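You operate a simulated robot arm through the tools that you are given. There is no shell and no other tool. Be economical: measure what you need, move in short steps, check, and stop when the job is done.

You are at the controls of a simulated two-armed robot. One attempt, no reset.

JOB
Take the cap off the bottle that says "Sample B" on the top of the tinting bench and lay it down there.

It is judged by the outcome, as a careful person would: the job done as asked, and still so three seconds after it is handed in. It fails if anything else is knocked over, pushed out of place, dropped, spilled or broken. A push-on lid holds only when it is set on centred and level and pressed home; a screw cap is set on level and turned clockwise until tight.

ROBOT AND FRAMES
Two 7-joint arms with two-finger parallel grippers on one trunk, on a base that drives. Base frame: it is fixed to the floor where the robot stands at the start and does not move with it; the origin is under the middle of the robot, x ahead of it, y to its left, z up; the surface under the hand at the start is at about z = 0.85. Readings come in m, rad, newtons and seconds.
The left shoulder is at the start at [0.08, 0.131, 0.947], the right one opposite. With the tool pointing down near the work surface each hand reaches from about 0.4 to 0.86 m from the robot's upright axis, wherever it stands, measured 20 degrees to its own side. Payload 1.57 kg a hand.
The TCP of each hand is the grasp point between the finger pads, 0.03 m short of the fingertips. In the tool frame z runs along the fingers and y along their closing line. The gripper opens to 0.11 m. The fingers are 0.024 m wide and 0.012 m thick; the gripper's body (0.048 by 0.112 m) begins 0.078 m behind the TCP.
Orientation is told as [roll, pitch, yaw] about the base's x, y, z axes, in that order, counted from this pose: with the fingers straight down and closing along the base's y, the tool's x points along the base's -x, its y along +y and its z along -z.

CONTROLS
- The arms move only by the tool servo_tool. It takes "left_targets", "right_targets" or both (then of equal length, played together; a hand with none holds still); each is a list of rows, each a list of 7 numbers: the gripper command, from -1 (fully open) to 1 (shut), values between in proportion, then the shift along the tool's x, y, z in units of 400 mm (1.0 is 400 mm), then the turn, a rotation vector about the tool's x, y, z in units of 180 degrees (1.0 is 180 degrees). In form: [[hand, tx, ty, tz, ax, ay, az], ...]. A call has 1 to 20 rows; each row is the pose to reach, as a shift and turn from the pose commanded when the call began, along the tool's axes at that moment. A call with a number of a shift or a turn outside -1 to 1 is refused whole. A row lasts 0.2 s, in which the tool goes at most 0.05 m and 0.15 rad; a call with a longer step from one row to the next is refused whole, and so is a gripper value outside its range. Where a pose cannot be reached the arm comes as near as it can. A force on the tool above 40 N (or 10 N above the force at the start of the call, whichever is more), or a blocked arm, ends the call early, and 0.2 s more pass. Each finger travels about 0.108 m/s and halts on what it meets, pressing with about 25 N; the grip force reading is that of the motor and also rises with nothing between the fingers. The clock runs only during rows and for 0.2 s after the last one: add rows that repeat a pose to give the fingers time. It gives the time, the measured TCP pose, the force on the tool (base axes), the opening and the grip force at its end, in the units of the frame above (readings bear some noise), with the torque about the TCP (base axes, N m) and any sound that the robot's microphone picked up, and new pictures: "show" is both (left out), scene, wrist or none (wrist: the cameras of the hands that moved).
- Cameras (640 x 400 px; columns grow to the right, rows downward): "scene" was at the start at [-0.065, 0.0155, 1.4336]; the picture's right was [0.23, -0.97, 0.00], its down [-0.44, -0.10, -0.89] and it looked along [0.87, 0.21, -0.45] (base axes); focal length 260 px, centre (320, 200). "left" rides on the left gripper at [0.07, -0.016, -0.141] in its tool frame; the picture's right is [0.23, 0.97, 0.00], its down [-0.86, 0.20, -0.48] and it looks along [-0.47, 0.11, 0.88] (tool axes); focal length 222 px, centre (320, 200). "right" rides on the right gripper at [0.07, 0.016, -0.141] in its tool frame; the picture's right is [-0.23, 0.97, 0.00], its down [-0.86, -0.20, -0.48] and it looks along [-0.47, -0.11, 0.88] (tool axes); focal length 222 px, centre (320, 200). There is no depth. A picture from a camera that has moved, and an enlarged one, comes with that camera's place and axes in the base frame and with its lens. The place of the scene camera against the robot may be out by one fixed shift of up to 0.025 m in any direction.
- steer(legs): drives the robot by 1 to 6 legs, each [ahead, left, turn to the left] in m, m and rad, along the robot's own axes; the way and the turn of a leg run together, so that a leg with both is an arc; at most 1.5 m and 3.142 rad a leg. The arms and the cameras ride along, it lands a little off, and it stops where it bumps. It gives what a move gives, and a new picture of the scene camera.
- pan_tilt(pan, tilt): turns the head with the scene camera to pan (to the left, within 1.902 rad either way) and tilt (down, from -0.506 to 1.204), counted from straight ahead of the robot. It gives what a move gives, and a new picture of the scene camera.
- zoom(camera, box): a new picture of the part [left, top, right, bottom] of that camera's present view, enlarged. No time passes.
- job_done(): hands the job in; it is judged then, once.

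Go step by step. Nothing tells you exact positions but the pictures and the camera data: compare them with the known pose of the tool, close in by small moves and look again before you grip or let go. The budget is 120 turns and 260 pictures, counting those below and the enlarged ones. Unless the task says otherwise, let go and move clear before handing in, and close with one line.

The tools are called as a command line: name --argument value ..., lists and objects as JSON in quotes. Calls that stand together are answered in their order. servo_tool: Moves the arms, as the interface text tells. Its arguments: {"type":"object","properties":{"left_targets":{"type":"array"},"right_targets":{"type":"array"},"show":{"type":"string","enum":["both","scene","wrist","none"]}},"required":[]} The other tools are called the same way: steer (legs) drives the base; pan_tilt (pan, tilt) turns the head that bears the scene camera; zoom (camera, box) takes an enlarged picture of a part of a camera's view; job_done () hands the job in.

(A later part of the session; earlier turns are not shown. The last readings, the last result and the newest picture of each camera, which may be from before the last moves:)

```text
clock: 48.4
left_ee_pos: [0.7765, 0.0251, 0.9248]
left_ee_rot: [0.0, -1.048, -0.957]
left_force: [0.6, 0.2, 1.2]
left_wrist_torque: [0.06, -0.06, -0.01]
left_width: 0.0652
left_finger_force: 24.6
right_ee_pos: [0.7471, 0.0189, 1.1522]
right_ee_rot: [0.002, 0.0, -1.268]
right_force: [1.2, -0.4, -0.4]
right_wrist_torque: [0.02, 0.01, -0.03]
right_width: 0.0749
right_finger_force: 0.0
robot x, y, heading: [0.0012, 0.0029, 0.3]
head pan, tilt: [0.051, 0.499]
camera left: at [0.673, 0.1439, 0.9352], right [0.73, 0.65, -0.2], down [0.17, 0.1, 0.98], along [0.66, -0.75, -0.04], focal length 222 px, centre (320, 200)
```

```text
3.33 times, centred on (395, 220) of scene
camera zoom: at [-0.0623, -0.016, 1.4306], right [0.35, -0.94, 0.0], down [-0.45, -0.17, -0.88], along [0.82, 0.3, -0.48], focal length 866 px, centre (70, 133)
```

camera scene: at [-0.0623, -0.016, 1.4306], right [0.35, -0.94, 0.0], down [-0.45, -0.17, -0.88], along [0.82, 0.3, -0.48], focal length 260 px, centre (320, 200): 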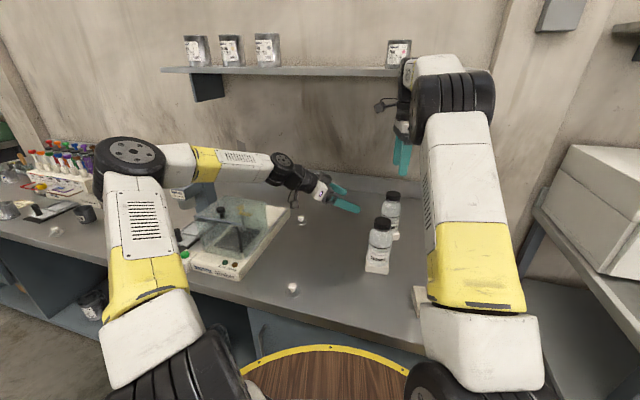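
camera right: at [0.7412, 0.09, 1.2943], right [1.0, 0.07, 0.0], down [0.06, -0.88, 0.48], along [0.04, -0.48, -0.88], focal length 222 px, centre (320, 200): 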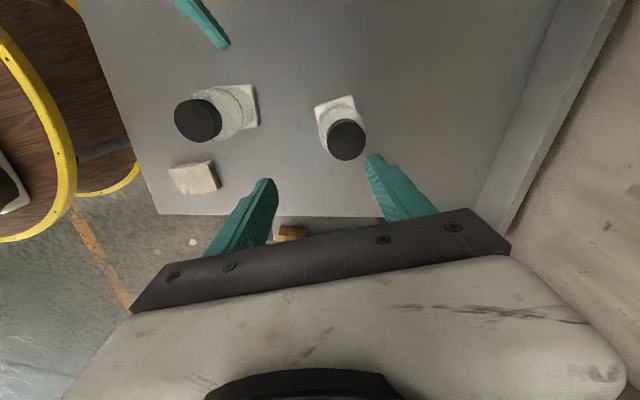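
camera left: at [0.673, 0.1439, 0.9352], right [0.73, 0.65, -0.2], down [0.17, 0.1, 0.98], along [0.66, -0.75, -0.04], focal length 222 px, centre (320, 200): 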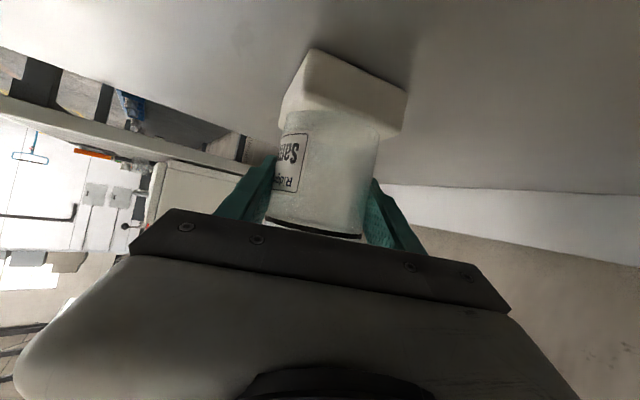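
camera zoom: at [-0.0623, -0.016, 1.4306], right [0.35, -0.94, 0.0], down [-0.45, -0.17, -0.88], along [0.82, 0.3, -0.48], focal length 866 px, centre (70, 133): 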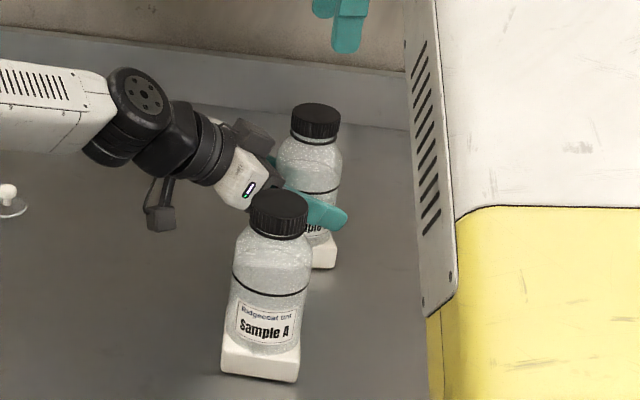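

servo_tool --right_targets '[[-0.36, -0.004, 0.04, 0.06, 0, 0, 0], [-0.36, -0.008, 0.077, 0.13, 0, 0, 0], [-0.36, -0.008, 0.077, 0.155, 0, 0, 0], [-0.36, -0.008, 0.077, 0.155, 0, 0, 0]]'

zoom --camera "scene" --box '[350, 150, 430, 230]'

```text
clock: 49.4
left_ee_pos: [0.7769, 0.0256, 0.925]
left_ee_rot: [0.0, -1.047, -0.957]
left_force: [-0.2, 0.0, 3.3]
left_wrist_torque: [0.02, -0.01, 0.01]
left_width: 0.0647
left_finger_force: 24.8
right_ee_pos: [0.7756, 0.0246, 1.0905]
right_ee_rot: [0.002, 0.0, -1.269]
right_force: [0.3, -0.4, 0.0]
right_wrist_torque: [-0.01, 0.02, 0.0]
right_width: 0.0747
right_finger_force: 0.0
robot x, y, heading: [0.0016, 0.0009, 0.301]
head pan, tilt: [0.051, 0.499]
camera scene: at [-0.0624, -0.016, 1.4306], right [0.35, -0.94, 0.0], down [-0.45, -0.17, -0.88], along [0.82, 0.3, -0.48], focal length 260 px, centre (320, 200)
camera right: at [0.7708, 0.0961, 1.2326], right [1.0, 0.07, 0.0], down [0.06, -0.88, 0.48], along [0.04, -0.48, -0.88], focal length 222 px, centre (320, 200)
```

scene: 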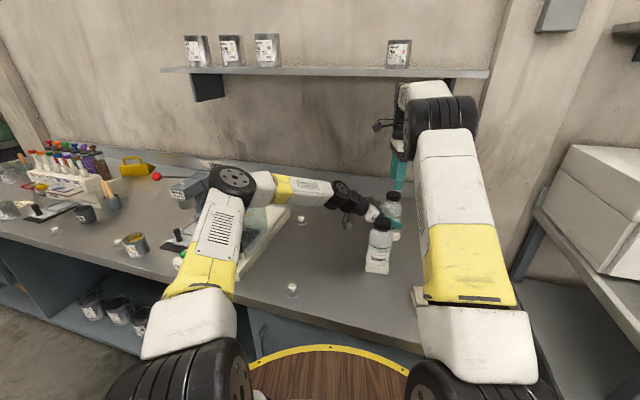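
right: 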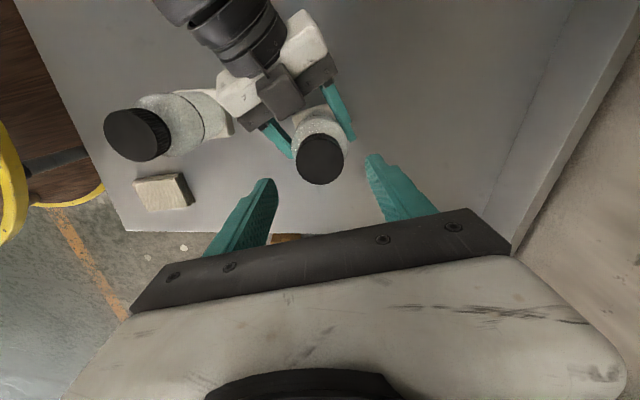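

```text
5.00 times, centred on (390, 190) of scene
camera zoom: at [-0.0624, -0.016, 1.4306], right [0.35, -0.94, 0.0], down [-0.45, -0.17, -0.88], along [0.82, 0.3, -0.48], focal length 1298 px, centre (-30, 250)
```

zoom: 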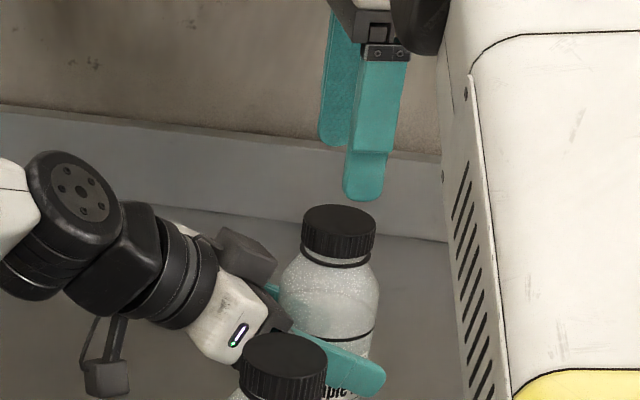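

Reach is comfortable now and the cap is centred. I'll descend, grip, give another 85° counter-clockwise with a slight lift, and then check.

servo_tool --right_targets '[[-0.36, 0.002, 0.004, 0.07, 0, 0, 0], [-0.36, 0.002, 0.004, 0.125, 0, 0, 0], [-0.36, 0.002, 0.004, 0.133, 0, 0, 0], [1, 0.002, 0.004, 0.133, 0, 0, 0], [1, 0.002, 0.004, 0.133, 0, 0, 0], [1, 0.002, 0.004, 0.133, 0, 0, 0], [1, 0.002, 0.004, 0.133, 0, 0, -0.047], [1, 0.002, 0.004, 0.132, 0, 0, -0.094], [1, 0.002, 0.004, 0.131, 0, 0, -0.141], [1, 0.002, 0.004, 0.13, 0, 0, -0.188], [1, 0.002, 0.004, 0.129, 0, 0, -0.235], [1, 0.002, 0.004, 0.128, 0, 0, -0.282], [1, 0.002, 0.004, 0.127, 0, 0, -0.329], [1, 0.002, 0.004, 0.126, 0, 0, -0.376], [1, 0.002, 0.004, 0.125, 0, 0, -0.423], [1, 0.002, 0.004, 0.124, 0, 0, -0.47]]'

zoom --camera "scene" --box '[350, 150, 430, 230]'

```text
clock: 52.8
left_ee_pos: [0.7765, 0.027, 0.9248]
left_ee_rot: [0.0, -1.047, -0.958]
left_force: [3.5, 14.6, 6.2]
left_wrist_torque: [-0.84, 0.13, 0.56]
left_width: 0.0656
left_finger_force: 25.3
right_ee_pos: [0.7778, 0.0257, 1.0394]
right_ee_rot: [-0.002, -0.004, 0.21]
right_force: [-3.1, -14.6, -1.4]
right_wrist_torque: [-0.54, 0.17, -0.56]
right_width: 0.0473
right_finger_force: 25.0
robot x, y, heading: [-0.0014, -0.0019, 0.299]
head pan, tilt: [0.051, 0.499]
camera scene: at [-0.0625, -0.016, 1.4306], right [0.35, -0.94, 0.0], down [-0.45, -0.17, -0.88], along [0.82, 0.3, -0.48], focal length 260 px, centre (320, 200)
camera right: at [0.706, 0.0267, 1.1815], right [0.02, 1.0, 0.0], down [0.88, -0.02, 0.48], along [0.48, -0.01, -0.88], focal length 222 px, centre (320, 200)
```

scene: 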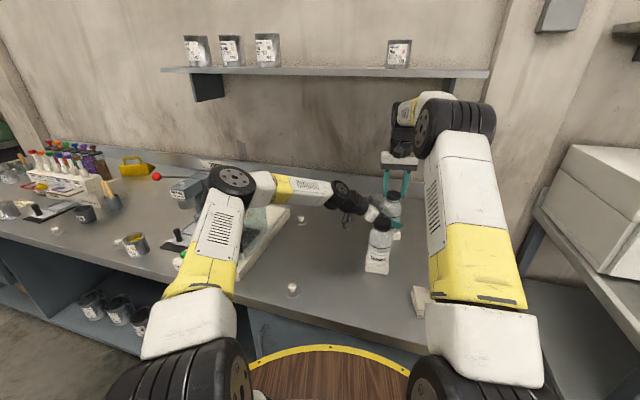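
right: 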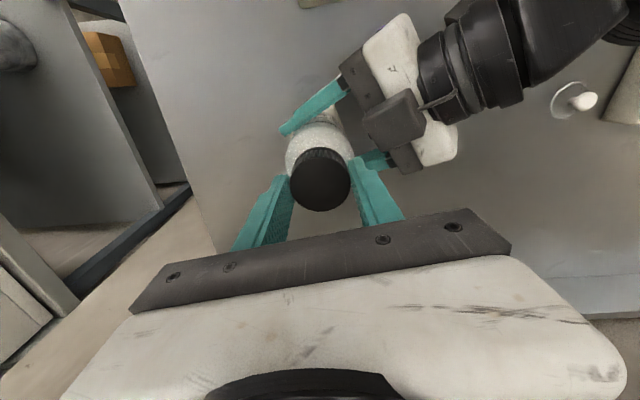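

```text
5.00 times, centred on (390, 190) of scene
camera zoom: at [-0.0625, -0.016, 1.4306], right [0.35, -0.94, 0.0], down [-0.45, -0.17, -0.88], along [0.82, 0.3, -0.48], focal length 1298 px, centre (-30, 250)
```

zoom: 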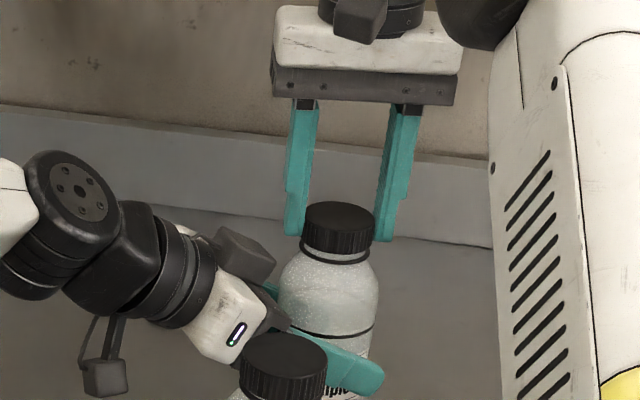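

There's a 14 N side load and 0.56 N·m torque, so the hand is slightly off the bottle's axis. I'll relieve it by shifting a couple of millimetres toward −y and look at the forces.

servo_tool --right_targets '[[1, -0.001, -0.004, 0, 0, 0, 0], [1, -0.001, -0.006, 0, 0, 0, 0]]' --show "none"

zoom --camera "left" --box '[200, 20, 440, 260]'

```text
clock: 53.4
left_ee_pos: [0.7769, 0.0253, 0.9251]
left_ee_rot: [0.0, -1.048, -0.96]
left_force: [6.3, 12.7, 7.4]
left_wrist_torque: [-0.28, 0.19, 0.34]
left_width: 0.0655
left_finger_force: 24.8
right_ee_pos: [0.7783, 0.0244, 1.0398]
right_ee_rot: [0.0, -0.002, 0.21]
right_force: [-5.0, -10.4, -0.8]
right_wrist_torque: [-0.44, 0.11, -0.3]
right_width: 0.047
right_finger_force: 25.0
robot x, y, heading: [0.0017, -0.0014, 0.3]
head pan, tilt: [0.051, 0.499]
```

```text
1.67 times, centred on (320, 140) of left
camera zoom: at [0.6729, 0.1442, 0.9353], right [0.73, 0.65, -0.2], down [0.17, 0.1, 0.98], along [0.66, -0.75, -0.04], focal length 370 px, centre (320, 300)
```

zoom: 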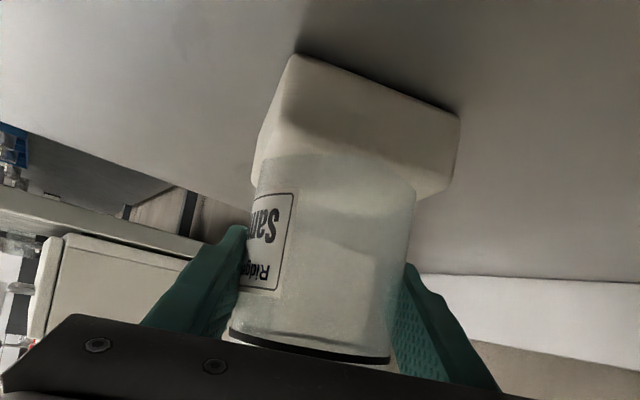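

servo_tool --right_targets '[[1, 0.004, -0.004, 0, 0, 0, 0], [1, 0.004, -0.008, 0, 0, 0, 0]]' --show "none"

zoom --camera "scene" --box '[360, 170, 420, 250]'

```text
clock: 54.0
left_ee_pos: [0.7757, 0.0233, 0.9251]
left_ee_rot: [-0.001, -1.047, -0.961]
left_force: [-0.4, 3.1, 5.6]
left_wrist_torque: [0.12, 0.0, 0.29]
left_width: 0.0657
left_finger_force: 24.9
right_ee_pos: [0.7767, 0.0226, 1.0396]
right_ee_rot: [0.002, -0.005, 0.21]
right_force: [0.2, -2.2, -3.8]
right_wrist_torque: [-0.16, -0.11, -0.26]
right_width: 0.0471
right_finger_force: 24.9
robot x, y, heading: [0.0001, 0.0008, 0.301]
head pan, tilt: [0.051, 0.499]
```

```text
5.00 times, centred on (390, 210) of scene
camera zoom: at [-0.0625, -0.0159, 1.4306], right [0.35, -0.94, 0.0], down [-0.45, -0.17, -0.88], along [0.82, 0.3, -0.48], focal length 1298 px, centre (-30, 150)
```

zoom: 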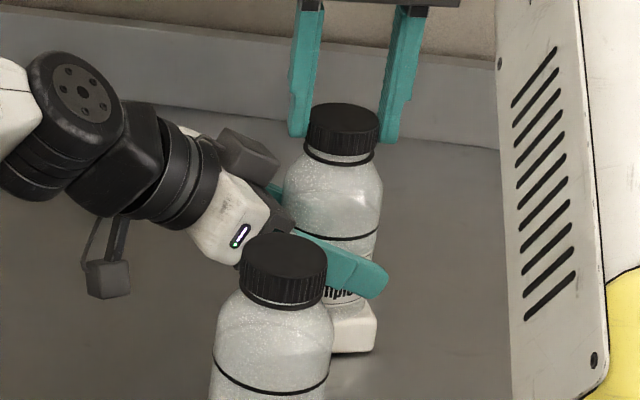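

The side load is relieved and a gap shows below the cap. I'll try a gentle lift of 4 mm.

servo_tool --right_targets '[[1, 0, 0, -0.005, 0, 0, 0], [1, 0, 0, -0.01, 0, 0, 0]]' --show "none"

zoom --camera "scene" --box '[360, 170, 420, 250]'

```text
clock: 54.6
left_ee_pos: [0.7771, 0.0236, 0.9262]
left_ee_rot: [-0.003, -1.047, -0.959]
left_force: [-3.0, -1.4, 17.9]
left_wrist_torque: [-0.08, 0.19, 0.02]
left_width: 0.0656
left_finger_force: 24.6
right_ee_pos: [0.7757, 0.022, 1.0421]
right_ee_rot: [0.003, -0.002, 0.209]
right_force: [3.5, 1.0, -18.8]
right_wrist_torque: [0.22, -0.56, -0.04]
right_width: 0.0471
right_finger_force: 24.8
robot x, y, heading: [-0.0016, 0.0018, 0.303]
head pan, tilt: [0.051, 0.499]
```

```text
5.00 times, centred on (390, 210) of scene
camera zoom: at [-0.0623, -0.016, 1.4306], right [0.35, -0.94, 0.0], down [-0.45, -0.17, -0.88], along [0.82, 0.3, -0.48], focal length 1298 px, centre (-30, 150)
```

zoom: 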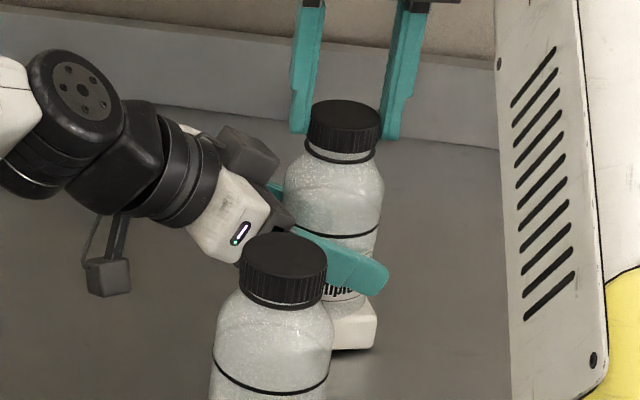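

An 18 N pull means the thread is still engaged. I'll ease back down 3 mm and keep unscrewing from this better-centred position, following the pitch.

servo_tool --right_targets '[[1, 0, 0, 0.007, 0, 0, 0], [1, 0, 0, 0.007, 0, 0, -0.045], [1, 0, 0, 0.006, 0, 0, -0.09], [1, 0, 0, 0.006, 0, 0, -0.135], [1, 0, 0, 0.006, 0, 0, -0.18], [1, 0, 0, 0.005, 0, 0, -0.225], [1, 0, 0, 0.005, 0, 0, -0.27], [1, 0, 0, 0.005, 0, 0, -0.315], [1, 0, 0, 0.004, 0, 0, -0.36], [1, 0, 0, 0.004, 0, 0, -0.405], [1, 0, 0, 0.004, 0, 0, -0.45]]' --show "wrist"

zoom --camera "left" --box '[200, 20, 440, 260]'

zoom --camera "scene" --box '[360, 170, 420, 250]'

```text
clock: 57.0
left_ee_pos: [0.7769, 0.0259, 0.9243]
left_ee_rot: [0.001, -1.045, -0.96]
left_force: [-7.0, 5.0, -1.7]
left_wrist_torque: [-0.29, -0.61, 0.67]
left_width: 0.0653
left_finger_force: 25.0
right_ee_pos: [0.7784, 0.0191, 1.0419]
right_ee_rot: [-0.004, 0.002, 1.623]
right_force: [7.6, -4.3, 1.1]
right_wrist_torque: [-0.26, -0.22, -0.73]
right_width: 0.0473
right_finger_force: 24.6
robot x, y, heading: [0.0007, 0.0006, 0.303]
head pan, tilt: [0.051, 0.499]
camera right: at [0.7642, -0.051, 1.1842], right [-0.98, 0.18, 0.0], down [0.15, 0.86, 0.48], along [0.09, 0.47, -0.88], focal length 222 px, centre (320, 200)
```

right: 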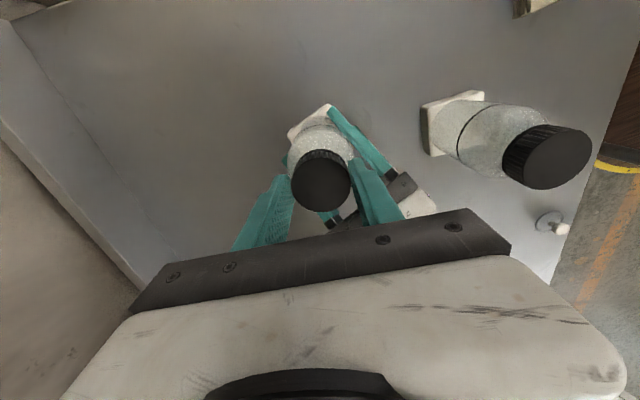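

```text
1.67 times, centred on (320, 140) of left
camera zoom: at [0.6729, 0.1444, 0.9349], right [0.73, 0.65, -0.2], down [0.17, 0.1, 0.98], along [0.66, -0.75, -0.04], focal length 370 px, centre (320, 300)
```

zoom: 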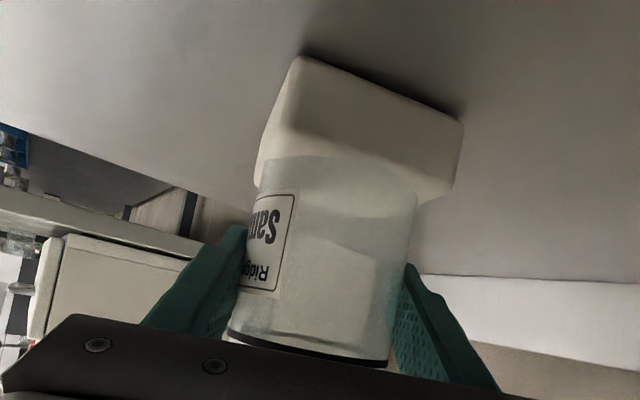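

```text
5.00 times, centred on (390, 210) of scene
camera zoom: at [-0.0623, -0.016, 1.4306], right [0.35, -0.94, 0.0], down [-0.45, -0.17, -0.88], along [0.82, 0.3, -0.48], focal length 1298 px, centre (-30, 150)
```

zoom: 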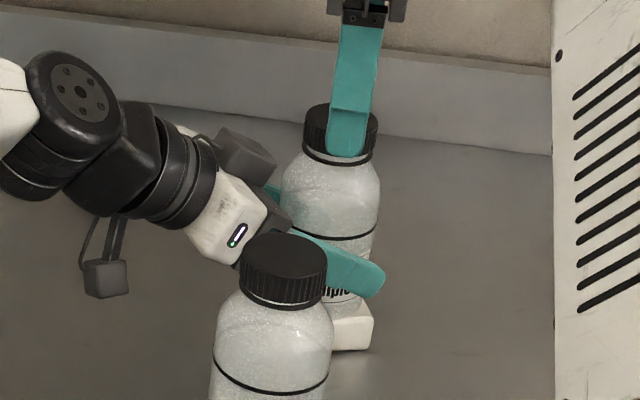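

Torque is still 0.7 N·m, so the cap is probably binding because my grip is off its axis. I'll open the right fingers to relax everything and measure the cap's true centre.

servo_tool --right_targets '[[-0.3, 0, 0, 0, 0, 0, 0], [-0.3, 0, 0, 0, 0, 0, 0], [-0.3, 0, 0, 0, 0, 0, 0]]' --show "wrist"

zoom --camera "right" --box '[220, 80, 440, 240]'

zoom --camera "scene" --box '[360, 170, 420, 250]'

```text
clock: 57.8
left_ee_pos: [0.7763, 0.0246, 0.9241]
left_ee_rot: [-0.001, -1.047, -0.956]
left_force: [-0.3, -0.5, 0.2]
left_wrist_torque: [-0.01, 0.01, -0.01]
left_width: 0.0656
left_finger_force: 25.0
right_ee_pos: [0.7773, 0.0216, 1.0425]
right_ee_rot: [-0.001, 0.001, 1.621]
right_force: [-0.4, 0.5, 0.7]
right_wrist_torque: [-0.01, 0.01, 0.02]
right_width: 0.0715
right_finger_force: 0.0
robot x, y, heading: [0.0001, 0.0011, 0.304]
head pan, tilt: [0.051, 0.499]
camera right: at [0.7637, -0.05, 1.1839], right [-0.98, 0.18, 0.0], down [0.15, 0.86, 0.48], along [0.09, 0.47, -0.88], focal length 222 px, centre (320, 200)
```

right: 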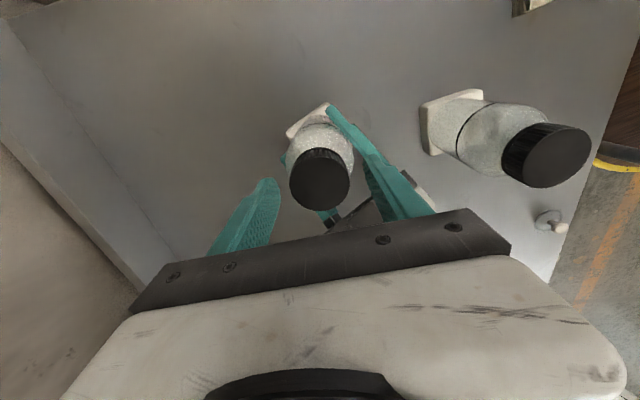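

```text
2.50 times, centred on (330, 160) of right
camera zoom: at [0.7637, -0.05, 1.1839], right [-0.98, 0.18, 0.0], down [0.15, 0.86, 0.48], along [0.09, 0.47, -0.88], focal length 555 px, centre (295, 300)
```

zoom: 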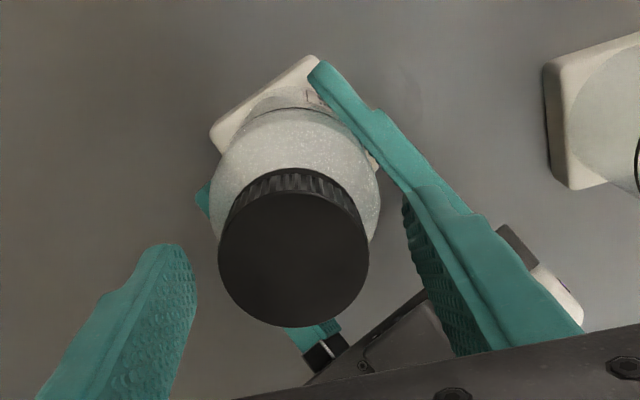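

```text
5.00 times, centred on (390, 210) of scene
camera zoom: at [-0.0623, -0.016, 1.4306], right [0.35, -0.94, 0.0], down [-0.45, -0.17, -0.88], along [0.82, 0.3, -0.48], focal length 1298 px, centre (-30, 150)
```

zoom: 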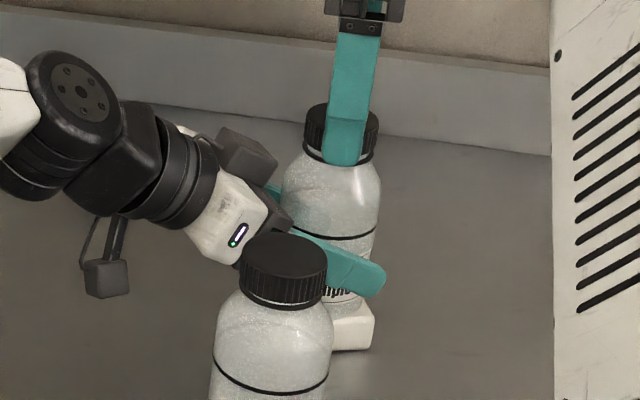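

Cap centre now works out at about (0.777, 0.0235). I'll turn the open hand back, re-centre on that, and work in smaller bites while watching the forces.

servo_tool --right_targets '[[-0.3, -0.005, 0, 0.004, 0, 0, 0.046], [-0.3, -0.005, 0, 0.004, 0, 0, 0.092], [-0.3, -0.005, 0, 0.004, 0, 0, 0.138], [-0.3, -0.005, 0, 0.004, 0, 0, 0.184], [-0.3, -0.005, 0, 0.004, 0, 0, 0.23], [-0.3, -0.005, 0, 0.004, 0, 0, 0.276], [-0.3, -0.005, 0, 0.004, 0, 0, 0.322], [-0.3, -0.005, 0, 0.004, 0, 0, 0.368], [-0.3, -0.005, 0, 0.004, 0, 0, 0.414], [-0.3, -0.005, 0, 0.004, 0, 0, 0.46], [-0.3, -0.005, 0, 0.004, 0, 0, 0.506], [-0.3, -0.005, 0, 0.004, 0, 0, 0.552], [-0.3, -0.005, 0, 0.004, 0, 0, 0.598], [-0.3, -0.005, 0, 0.004, 0, 0, 0.644], [-0.3, -0.005, 0, 0.004, 0, 0, 0.69], [-0.3, -0.005, 0, 0.004, 0, 0, 0.736], [-0.3, -0.005, 0, 0.004, 0, 0, 0.782], [-0.3, -0.005, 0, 0.004, 0, 0, 0.828], [-0.3, -0.005, 0, 0.004, 0, 0, 0.874], [-0.3, -0.005, 0, 0.004, 0, 0, 0.92]]' --show "wrist"

zoom --camera "right" --box '[220, 80, 440, 240]'

zoom --camera "scene" --box '[360, 170, 420, 250]'

```text
clock: 62.0
left_ee_pos: [0.7765, 0.0255, 0.9251]
left_ee_rot: [-0.002, -1.047, -0.959]
left_force: [-0.1, -0.1, -0.7]
left_wrist_torque: [0.01, -0.02, 0.01]
left_width: 0.0653
left_finger_force: 24.8
right_ee_pos: [0.7774, 0.0237, 1.0401]
right_ee_rot: [0.002, -0.001, -1.269]
right_force: [-0.3, 0.4, 0.7]
right_wrist_torque: [0.0, -0.04, 0.02]
right_width: 0.0717
right_finger_force: 0.0
robot x, y, heading: [-0.0017, 0.0029, 0.306]
head pan, tilt: [0.051, 0.499]
camera right: at [0.771, 0.0936, 1.1819], right [1.0, 0.07, 0.0], down [0.06, -0.88, 0.48], along [0.04, -0.48, -0.88], focal length 222 px, centre (320, 200)
```

right: 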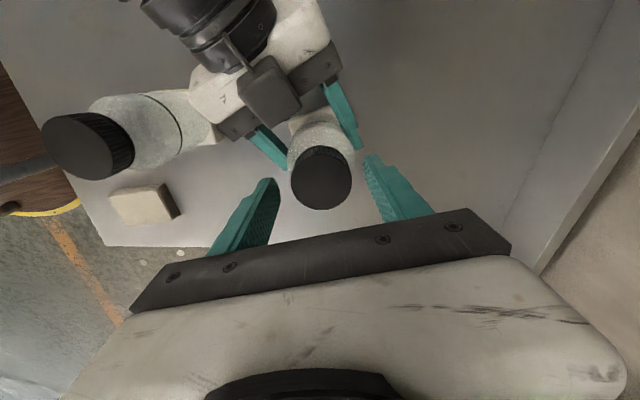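

```text
2.50 times, centred on (330, 160) of right
camera zoom: at [0.771, 0.0936, 1.1819], right [1.0, 0.07, 0.0], down [0.06, -0.88, 0.48], along [0.04, -0.48, -0.88], focal length 555 px, centre (295, 300)
```

zoom: 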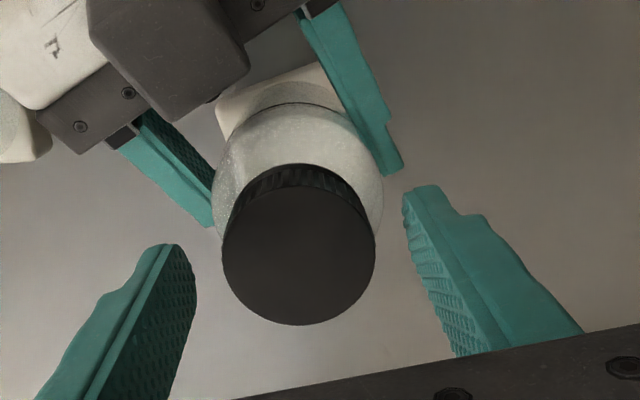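

```text
5.00 times, centred on (390, 210) of scene
camera zoom: at [-0.0623, -0.016, 1.4306], right [0.35, -0.94, 0.0], down [-0.45, -0.17, -0.88], along [0.82, 0.3, -0.48], focal length 1298 px, centre (-30, 150)
```

zoom: 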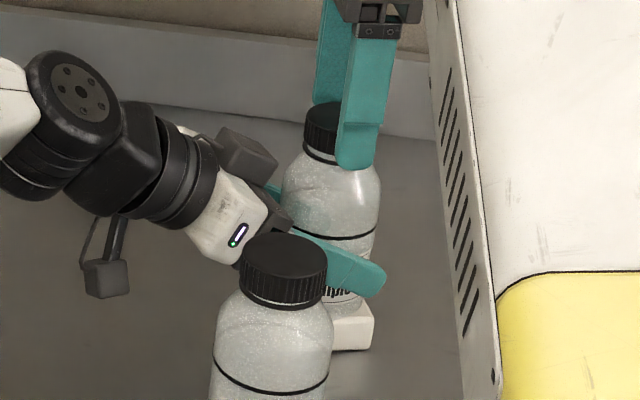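

Triangulating from both sides gives the cap at (0.778, 0.022, 1.0217), about 3.5 mm off its original place. The bottle is leaning ~2° in the left hand, which explains the binding. I'll open the left hand so it settles upright, then check.

servo_tool --left_targets '[[0, 0, 0, 0, 0, 0, 0], [-0.6, 0, 0, 0, 0, 0, 0], [-0.6, 0, 0, 0, 0, 0, 0], [-0.6, 0, 0, 0, 0, 0, 0]]' --show "wrist"

zoom --camera "right" --box '[220, 80, 440, 240]'

zoom --camera "scene" --box '[360, 170, 420, 250]'

```text
clock: 63.0
left_ee_pos: [0.7776, 0.0251, 0.9255]
left_ee_rot: [-0.003, -1.047, -0.96]
left_force: [0.1, -0.4, -0.3]
left_wrist_torque: [0.01, 0.0, 0.0]
left_width: 0.088
left_finger_force: 0.0
right_ee_pos: [0.7765, 0.0235, 1.0393]
right_ee_rot: [0.002, -0.001, -1.269]
right_force: [-1.0, -0.3, 0.6]
right_wrist_torque: [-0.05, -0.01, 0.02]
right_width: 0.0714
right_finger_force: 0.0
robot x, y, heading: [0.0005, -0.003, 0.301]
head pan, tilt: [0.051, 0.499]
camera left: at [0.673, 0.1439, 0.9351], right [0.73, 0.65, -0.2], down [0.17, 0.1, 0.98], along [0.66, -0.75, -0.04], focal length 222 px, centre (320, 200)
```

left: 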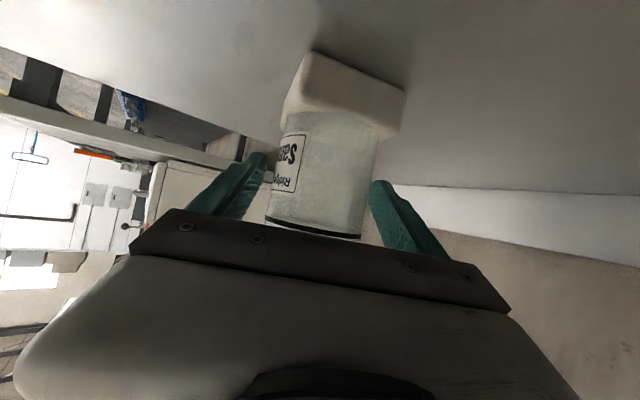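

```text
2.50 times, centred on (330, 160) of right
camera zoom: at [0.7709, 0.0935, 1.1821], right [1.0, 0.07, 0.0], down [0.06, -0.88, 0.48], along [0.04, -0.48, -0.88], focal length 555 px, centre (295, 300)
```

zoom: 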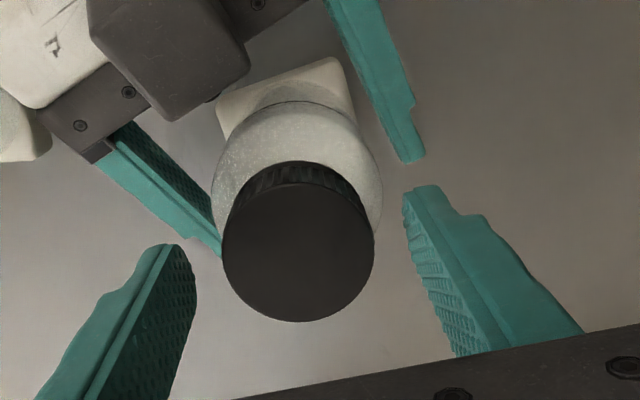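

```text
5.00 times, centred on (390, 210) of scene
camera zoom: at [-0.0623, -0.016, 1.4306], right [0.35, -0.94, 0.0], down [-0.45, -0.17, -0.88], along [0.82, 0.3, -0.48], focal length 1298 px, centre (-30, 150)
```

zoom: 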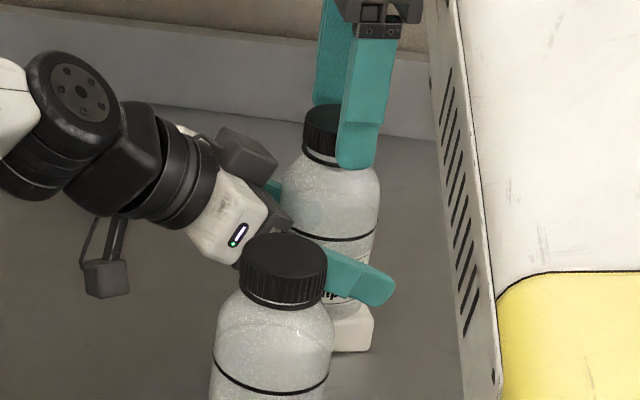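

The bottle has settled upright with its cap near (0.778, 0.0228). I'll regrip the bottle with the left hand, then the cap with the right from this centre, and check forces before turning.

servo_tool --left_targets '[[0, 0, 0.002, 0, 0, 0, 0], [1, 0, 0.002, 0, 0, 0, 0], [1, 0, 0.002, 0, 0, 0, 0]]' --show "none"

servo_tool --right_targets '[[-0.3, -0.0026, 0.0018, 0, 0, 0, 0], [1, -0.0026, 0.0018, 0, 0, 0, 0], [1, -0.0026, 0.0018, 0, 0, 0, 0], [1, -0.0026, 0.0018, 0, 0, 0, 0]]' --show "none"

servo_tool --right_targets '[[1, 0, 0, 0, 0, 0, -0.045], [1, 0, 0, 0, 0, 0, -0.09], [1, 0, 0, -0.001, 0, 0, -0.135], [1, 0, 0, -0.001, 0, 0, -0.18], [1, 0, 0, -0.001, 0, 0, -0.225]]' --show "wrist"

```text
clock: 63.8
left_ee_pos: [0.7778, 0.0251, 0.9251]
left_ee_rot: [0.0, -1.048, -0.959]
left_force: [-0.4, 0.2, 2.1]
left_wrist_torque: [0.06, 0.08, 0.04]
left_width: 0.0652
left_finger_force: 25.0
right_ee_pos: [0.7765, 0.0231, 1.0405]
right_ee_rot: [0.002, 0.0, -1.268]
right_force: [-0.8, -0.9, -0.3]
right_wrist_torque: [0.01, -0.01, -0.04]
right_width: 0.0714
right_finger_force: 0.1
robot x, y, heading: [0.0009, -0.0016, 0.299]
head pan, tilt: [0.051, 0.499]
```

```text
clock: 64.8
left_ee_pos: [0.7781, 0.0244, 0.925]
left_ee_rot: [0.0, -1.046, -0.96]
left_force: [-10.3, 0.7, 6.3]
left_wrist_torque: [-0.04, -0.83, -0.04]
left_width: 0.0653
left_finger_force: 24.7
right_ee_pos: [0.778, 0.0234, 1.0396]
right_ee_rot: [0.004, 0.002, -1.271]
right_force: [10.4, 0.1, -0.7]
right_wrist_torque: [-0.02, -0.3, 0.0]
right_width: 0.0465
right_finger_force: 25.1
robot x, y, heading: [0.001, -0.0007, 0.298]
head pan, tilt: [0.051, 0.499]
```

```text
clock: 66.0
left_ee_pos: [0.7768, 0.0247, 0.9234]
left_ee_rot: [0.001, -1.046, -0.96]
left_force: [-7.6, -4.0, 6.0]
left_wrist_torque: [0.59, -0.64, 0.75]
left_width: 0.0659
left_finger_force: 25.2
right_ee_pos: [0.7786, 0.0222, 1.0405]
right_ee_rot: [0.003, -0.003, -0.561]
right_force: [10.1, 5.3, -0.6]
right_wrist_torque: [0.18, -0.33, -0.84]
right_width: 0.0473
right_finger_force: 24.4
robot x, y, heading: [0.0002, -0.0026, 0.302]
head pan, tilt: [0.051, 0.499]
camera right: at [0.7271, 0.0724, 1.1829], right [0.71, 0.7, 0.0], down [0.62, -0.62, 0.48], along [0.34, -0.34, -0.88], focal length 222 px, centre (320, 200)
```

right: 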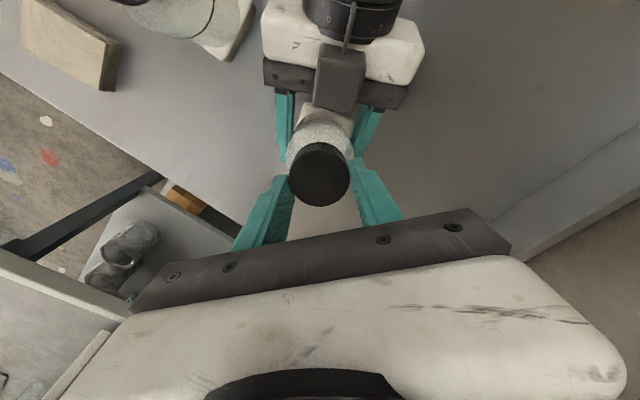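

There's still 0.84 N·m of resistance, with lateral loads between the two hands; the dual grip seems to be fighting itself. I'll open the left hand, keeping the right on the cap, to see what the loads become once the bottle self-aligns.

servo_tool --left_targets '[[0, 0, 0, 0, 0, 0, 0], [-0.6, 0, 0, 0, 0, 0, 0], [-0.6, 0, 0, 0, 0, 0, 0]]' --show "wrist"

zoom --camera "scene" --box '[360, 170, 420, 250]'

```text
clock: 66.8
left_ee_pos: [0.7783, 0.0259, 0.9252]
left_ee_rot: [-0.002, -1.048, -0.958]
left_force: [-0.5, -0.5, 0.4]
left_wrist_torque: [-0.01, 0.0, 0.01]
left_width: 0.088
left_finger_force: 0.2
right_ee_pos: [0.778, 0.0216, 1.0402]
right_ee_rot: [0.0, -0.002, -0.561]
right_force: [0.3, -0.6, 0.5]
right_wrist_torque: [0.01, 0.19, 0.0]
right_width: 0.0471
right_finger_force: 25.5
robot x, y, heading: [0.0047, -0.0005, 0.305]
head pan, tilt: [0.051, 0.499]
camera left: at [0.6742, 0.1442, 0.9345], right [0.73, 0.65, -0.2], down [0.17, 0.1, 0.98], along [0.66, -0.75, -0.04], focal length 222 px, centre (320, 200)
```

left: 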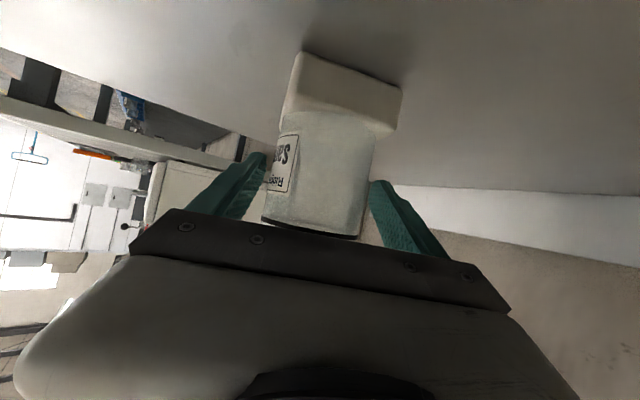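

```text
5.00 times, centred on (390, 210) of scene
camera zoom: at [-0.0624, -0.016, 1.4306], right [0.35, -0.94, 0.0], down [-0.45, -0.17, -0.88], along [0.82, 0.3, -0.48], focal length 1298 px, centre (-30, 150)
```

zoom: 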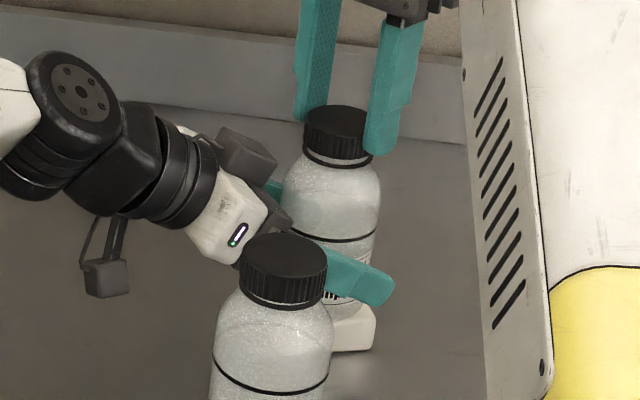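

All loads vanish with the bottle free. Now a test lift of 5 mm, with the left fingers loosely around the bottle as a guard, to see whether the cap leaves it.

servo_tool --right_targets '[[1, 0, 0, -0.006, 0, 0, 0], [1, 0, 0, -0.0125, 0, 0, 0], [1, 0, 0, -0.0125, 0, 0, 0]]' --show "none"

zoom --camera "scene" --box '[360, 170, 420, 250]'

zoom --camera "left" --box '[200, 20, 440, 260]'

```text
clock: 67.6
left_ee_pos: [0.7786, 0.0253, 0.9238]
left_ee_rot: [-0.001, -1.048, -0.958]
left_force: [-0.1, -0.4, -0.7]
left_wrist_torque: [0.0, 0.04, 0.02]
left_width: 0.0878
left_finger_force: 0.0
right_ee_pos: [0.7798, 0.0213, 1.0457]
right_ee_rot: [0.0, -0.002, -0.562]
right_force: [0.1, -0.5, -0.7]
right_wrist_torque: [0.0, 0.02, -0.02]
right_width: 0.0469
right_finger_force: 25.4
robot x, y, heading: [0.0018, 0.0018, 0.299]
head pan, tilt: [0.051, 0.499]
```

```text
5.00 times, centred on (390, 210) of scene
camera zoom: at [-0.0623, -0.016, 1.4306], right [0.35, -0.94, 0.0], down [-0.45, -0.17, -0.88], along [0.82, 0.3, -0.48], focal length 1298 px, centre (-30, 150)
```

zoom: 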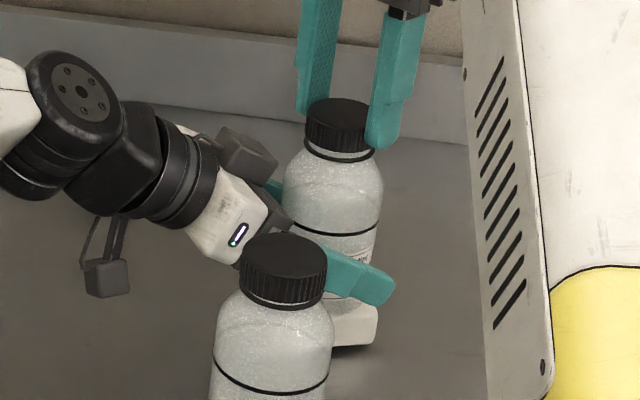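

```text
1.67 times, centred on (320, 140) of left
camera zoom: at [0.6742, 0.144, 0.9346], right [0.73, 0.65, -0.2], down [0.17, 0.1, 0.98], along [0.66, -0.75, -0.04], focal length 370 px, centre (320, 300)
```

zoom: 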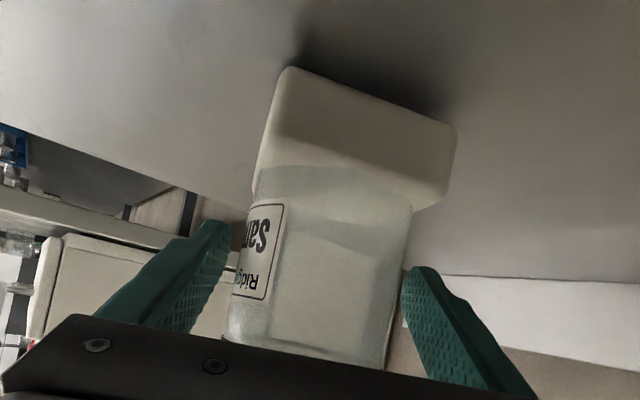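

The whole (very light) bottle came up, so the cap is still caught, but without any side load. I'll set it back down and turn counter-clockwise with the bottle free to self-align, as in the first turns that worked.

servo_tool --right_targets '[[1, 0, 0, 0.007, 0, 0, 0], [1, 0, 0, 0.0135, 0, 0, 0], [1, 0, 0, 0.0135, 0, 0, -0.045], [1, 0, 0, 0.0135, 0, 0, -0.09], [1, 0, 0, 0.0135, 0, 0, -0.135], [1, 0, 0, 0.0135, 0, 0, -0.18], [1, 0, 0, 0.0135, 0, 0, -0.225], [1, 0, 0, 0.0135, 0, 0, -0.27], [1, 0, 0, 0.0135, 0, 0, -0.315], [1, 0, 0, 0.0135, 0, 0, -0.36]]' --show "none"

zoom --camera "scene" --box '[360, 170, 420, 250]'

zoom --camera "left" --box '[200, 20, 440, 260]'

```text
clock: 69.8
left_ee_pos: [0.7775, 0.0246, 0.9243]
left_ee_rot: [-0.001, -1.048, -0.96]
left_force: [-0.1, -0.6, -0.5]
left_wrist_torque: [0.01, 0.0, -0.02]
left_width: 0.0879
left_finger_force: 0.0
right_ee_pos: [0.7788, 0.0221, 1.0399]
right_ee_rot: [0.0, -0.002, 0.57]
right_force: [-0.6, 0.5, 6.3]
right_wrist_torque: [0.02, 0.08, -0.09]
right_width: 0.0469
right_finger_force: 24.8
robot x, y, heading: [0.0003, 0.0002, 0.304]
head pan, tilt: [0.051, 0.499]
```

```text
5.00 times, centred on (390, 210) of scene
camera zoom: at [-0.0626, -0.016, 1.4306], right [0.35, -0.94, 0.0], down [-0.45, -0.17, -0.88], along [0.82, 0.3, -0.48], focal length 1298 px, centre (-30, 150)
```

zoom: 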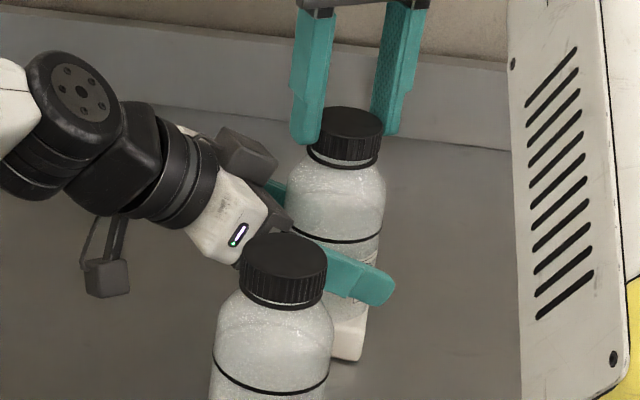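

```text
1.67 times, centred on (320, 140) of left
camera zoom: at [0.674, 0.144, 0.9347], right [0.73, 0.65, -0.2], down [0.17, 0.1, 0.98], along [0.66, -0.75, -0.04], focal length 370 px, centre (320, 300)
```

zoom: 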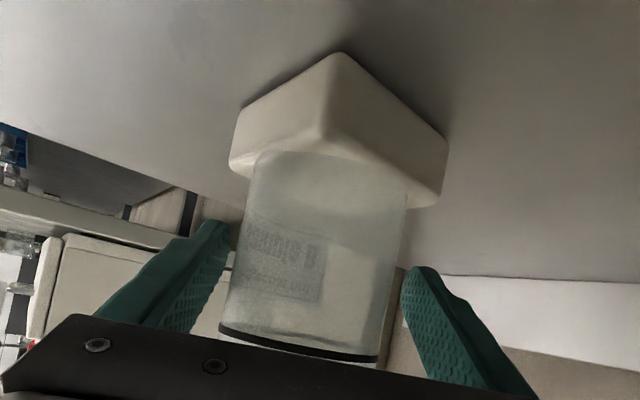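

The bottle turned along with the cap, so it does need holding, but held straight. I'll look closely at how far the cap has risen compared with A's fully seated cap.

zoom --camera "scene" --box '[375, 185, 407, 205]'

zoom --camera "scene" --box '[364, 212, 396, 232]'

```text
16.00 times, centred on (391, 195) of scene
camera zoom: at [-0.0626, -0.016, 1.4306], right [0.35, -0.94, 0.0], down [-0.45, -0.17, -0.88], along [0.82, 0.3, -0.48], focal length 4155 px, centre (-816, 280)
```

zoom: 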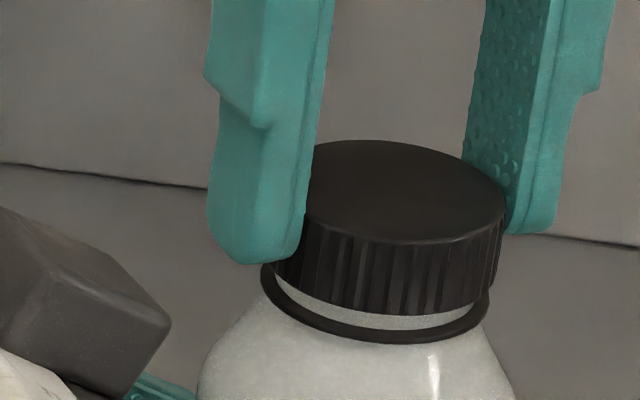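

```text
16.00 times, centred on (380, 222) of scene
camera zoom: at [-0.0626, -0.016, 1.4306], right [0.35, -0.94, 0.0], down [-0.45, -0.17, -0.88], along [0.82, 0.3, -0.48], focal length 4155 px, centre (-640, -152)
```

zoom: 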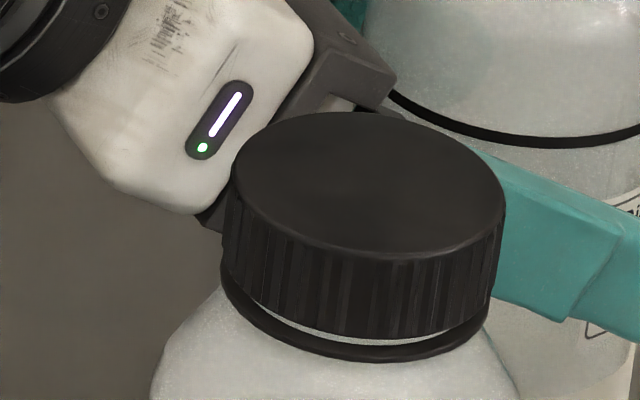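

In close-up, B's cap is up about 3 mm but slightly askew relative to the neck ring, so it's jammed crooked. I'll open the right hand and see how cap and bottle settle.

servo_tool --right_targets '[[-0.3, 0, 0, 0, 0, 0, 0], [-0.3, 0, 0, 0, 0, 0, 0], [-0.3, 0, 0, 0, 0, 0, 0], [-0.3, 0, 0, -0.05, 0, 0, 0], [-0.3, 0, 0, -0.12, 0, 0, 0], [-0.3, 0, 0, -0.12, 0, 0, 0]]' --show "wrist"

zoom --camera "scene" --box '[375, 185, 407, 205]'

zoom --camera "scene" --box '[350, 170, 420, 280]'

```text
clock: 71.2
left_ee_pos: [0.7781, 0.0248, 0.9235]
left_ee_rot: [-0.002, -1.048, -0.959]
left_force: [0.2, 0.4, 1.0]
left_wrist_torque: [0.03, -0.01, 0.01]
left_width: 0.0881
left_finger_force: 0.0
right_ee_pos: [0.7785, 0.0211, 1.0868]
right_ee_rot: [0.0, -0.003, 0.569]
right_force: [0.3, -0.2, -0.5]
right_wrist_torque: [-0.01, 0.0, 0.03]
right_width: 0.0716
right_finger_force: 0.1
robot x, y, heading: [0.0011, 0.0031, 0.303]
head pan, tilt: [0.051, 0.499]
camera right: at [0.71, -0.0046, 1.2296], right [-0.33, 0.94, 0.0], down [0.83, 0.29, 0.48], along [0.45, 0.16, -0.88], focal length 222 px, centre (320, 200)
```

right: 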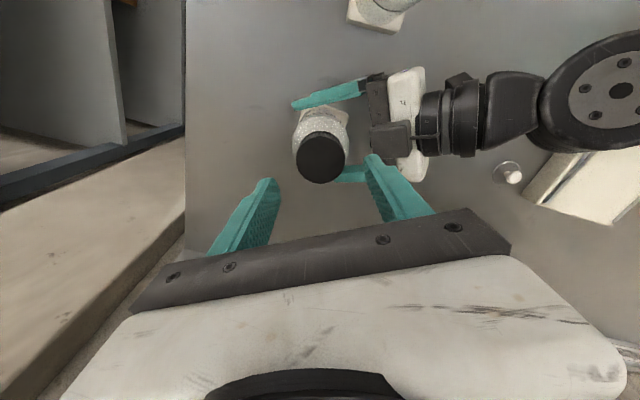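

```text
16.00 times, centred on (391, 195) of scene
camera zoom: at [-0.0623, -0.016, 1.4306], right [0.35, -0.94, 0.0], down [-0.45, -0.17, -0.88], along [0.82, 0.3, -0.48], focal length 4155 px, centre (-816, 280)
```

zoom: 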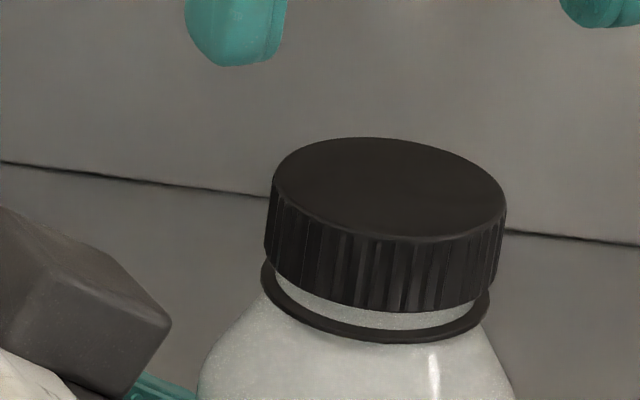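

```text
3.64 times, centred on (385, 225) of scene
camera zoom: at [-0.0623, -0.016, 1.4306], right [0.35, -0.94, 0.0], down [-0.45, -0.17, -0.88], along [0.82, 0.3, -0.48], focal length 944 px, centre (84, 109)
```

zoom: 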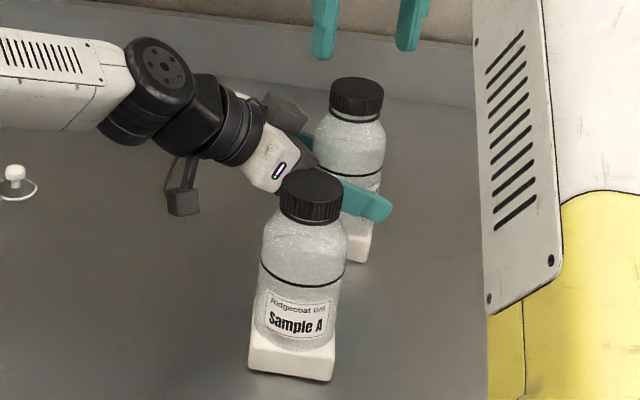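

The cap is level and about 3 mm up on its thread, so it is still partly screwed on. My lifting faster than the thread pitch was causing the binding. I'll centre the left hand on the bottle (about 3 mm correction) and close it.

servo_tool --left_targets '[[-0.6, 0, -0.006, 0, 0, 0, 0], [-0.6, 0, -0.006, 0, 0, 0, 0]]' --show "wrist"

zoom --camera "right" --box '[260, 100, 380, 200]'

```text
clock: 71.8
left_ee_pos: [0.7757, 0.0253, 0.9248]
left_ee_rot: [-0.002, -1.048, -0.958]
left_force: [0.6, 1.1, -0.7]
left_wrist_torque: [0.02, 0.01, -0.01]
left_width: 0.0882
left_finger_force: 0.1
right_ee_pos: [0.7777, 0.0212, 1.0879]
right_ee_rot: [0.001, -0.002, 0.568]
right_force: [0.4, 0.0, -0.9]
right_wrist_torque: [-0.04, 0.0, 0.0]
right_width: 0.0718
right_finger_force: 0.0
robot x, y, heading: [0.001, -0.0001, 0.301]
head pan, tilt: [0.051, 0.499]
camera left: at [0.6725, 0.1429, 0.9344], right [0.73, 0.65, -0.2], down [0.17, 0.1, 0.98], along [0.66, -0.75, -0.04], focal length 222 px, centre (320, 200)
```

left: 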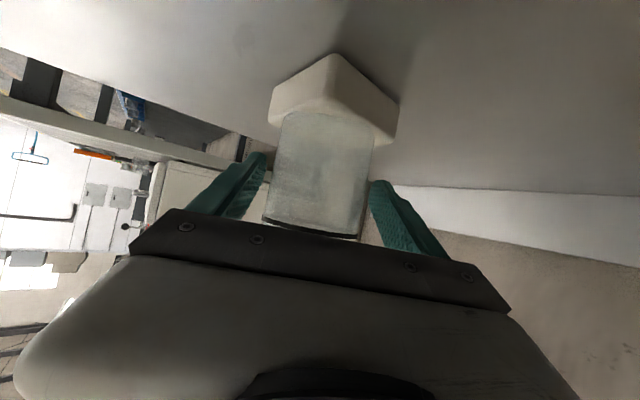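

```text
4.00 times, centred on (320, 150) of right
camera zoom: at [0.71, -0.0047, 1.2294], right [-0.33, 0.94, 0.0], down [0.83, 0.29, 0.48], along [0.45, 0.16, -0.88], focal length 888 px, centre (320, 400)
```

zoom: 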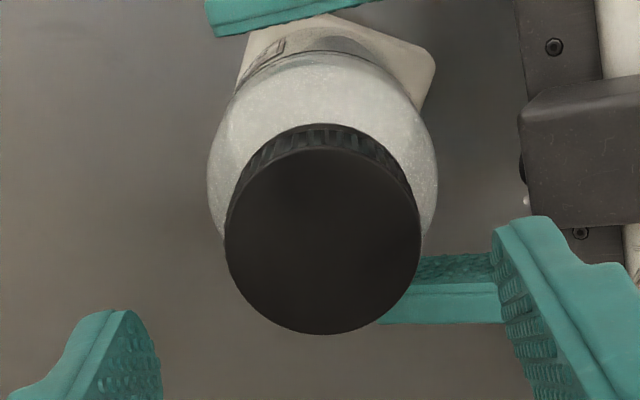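

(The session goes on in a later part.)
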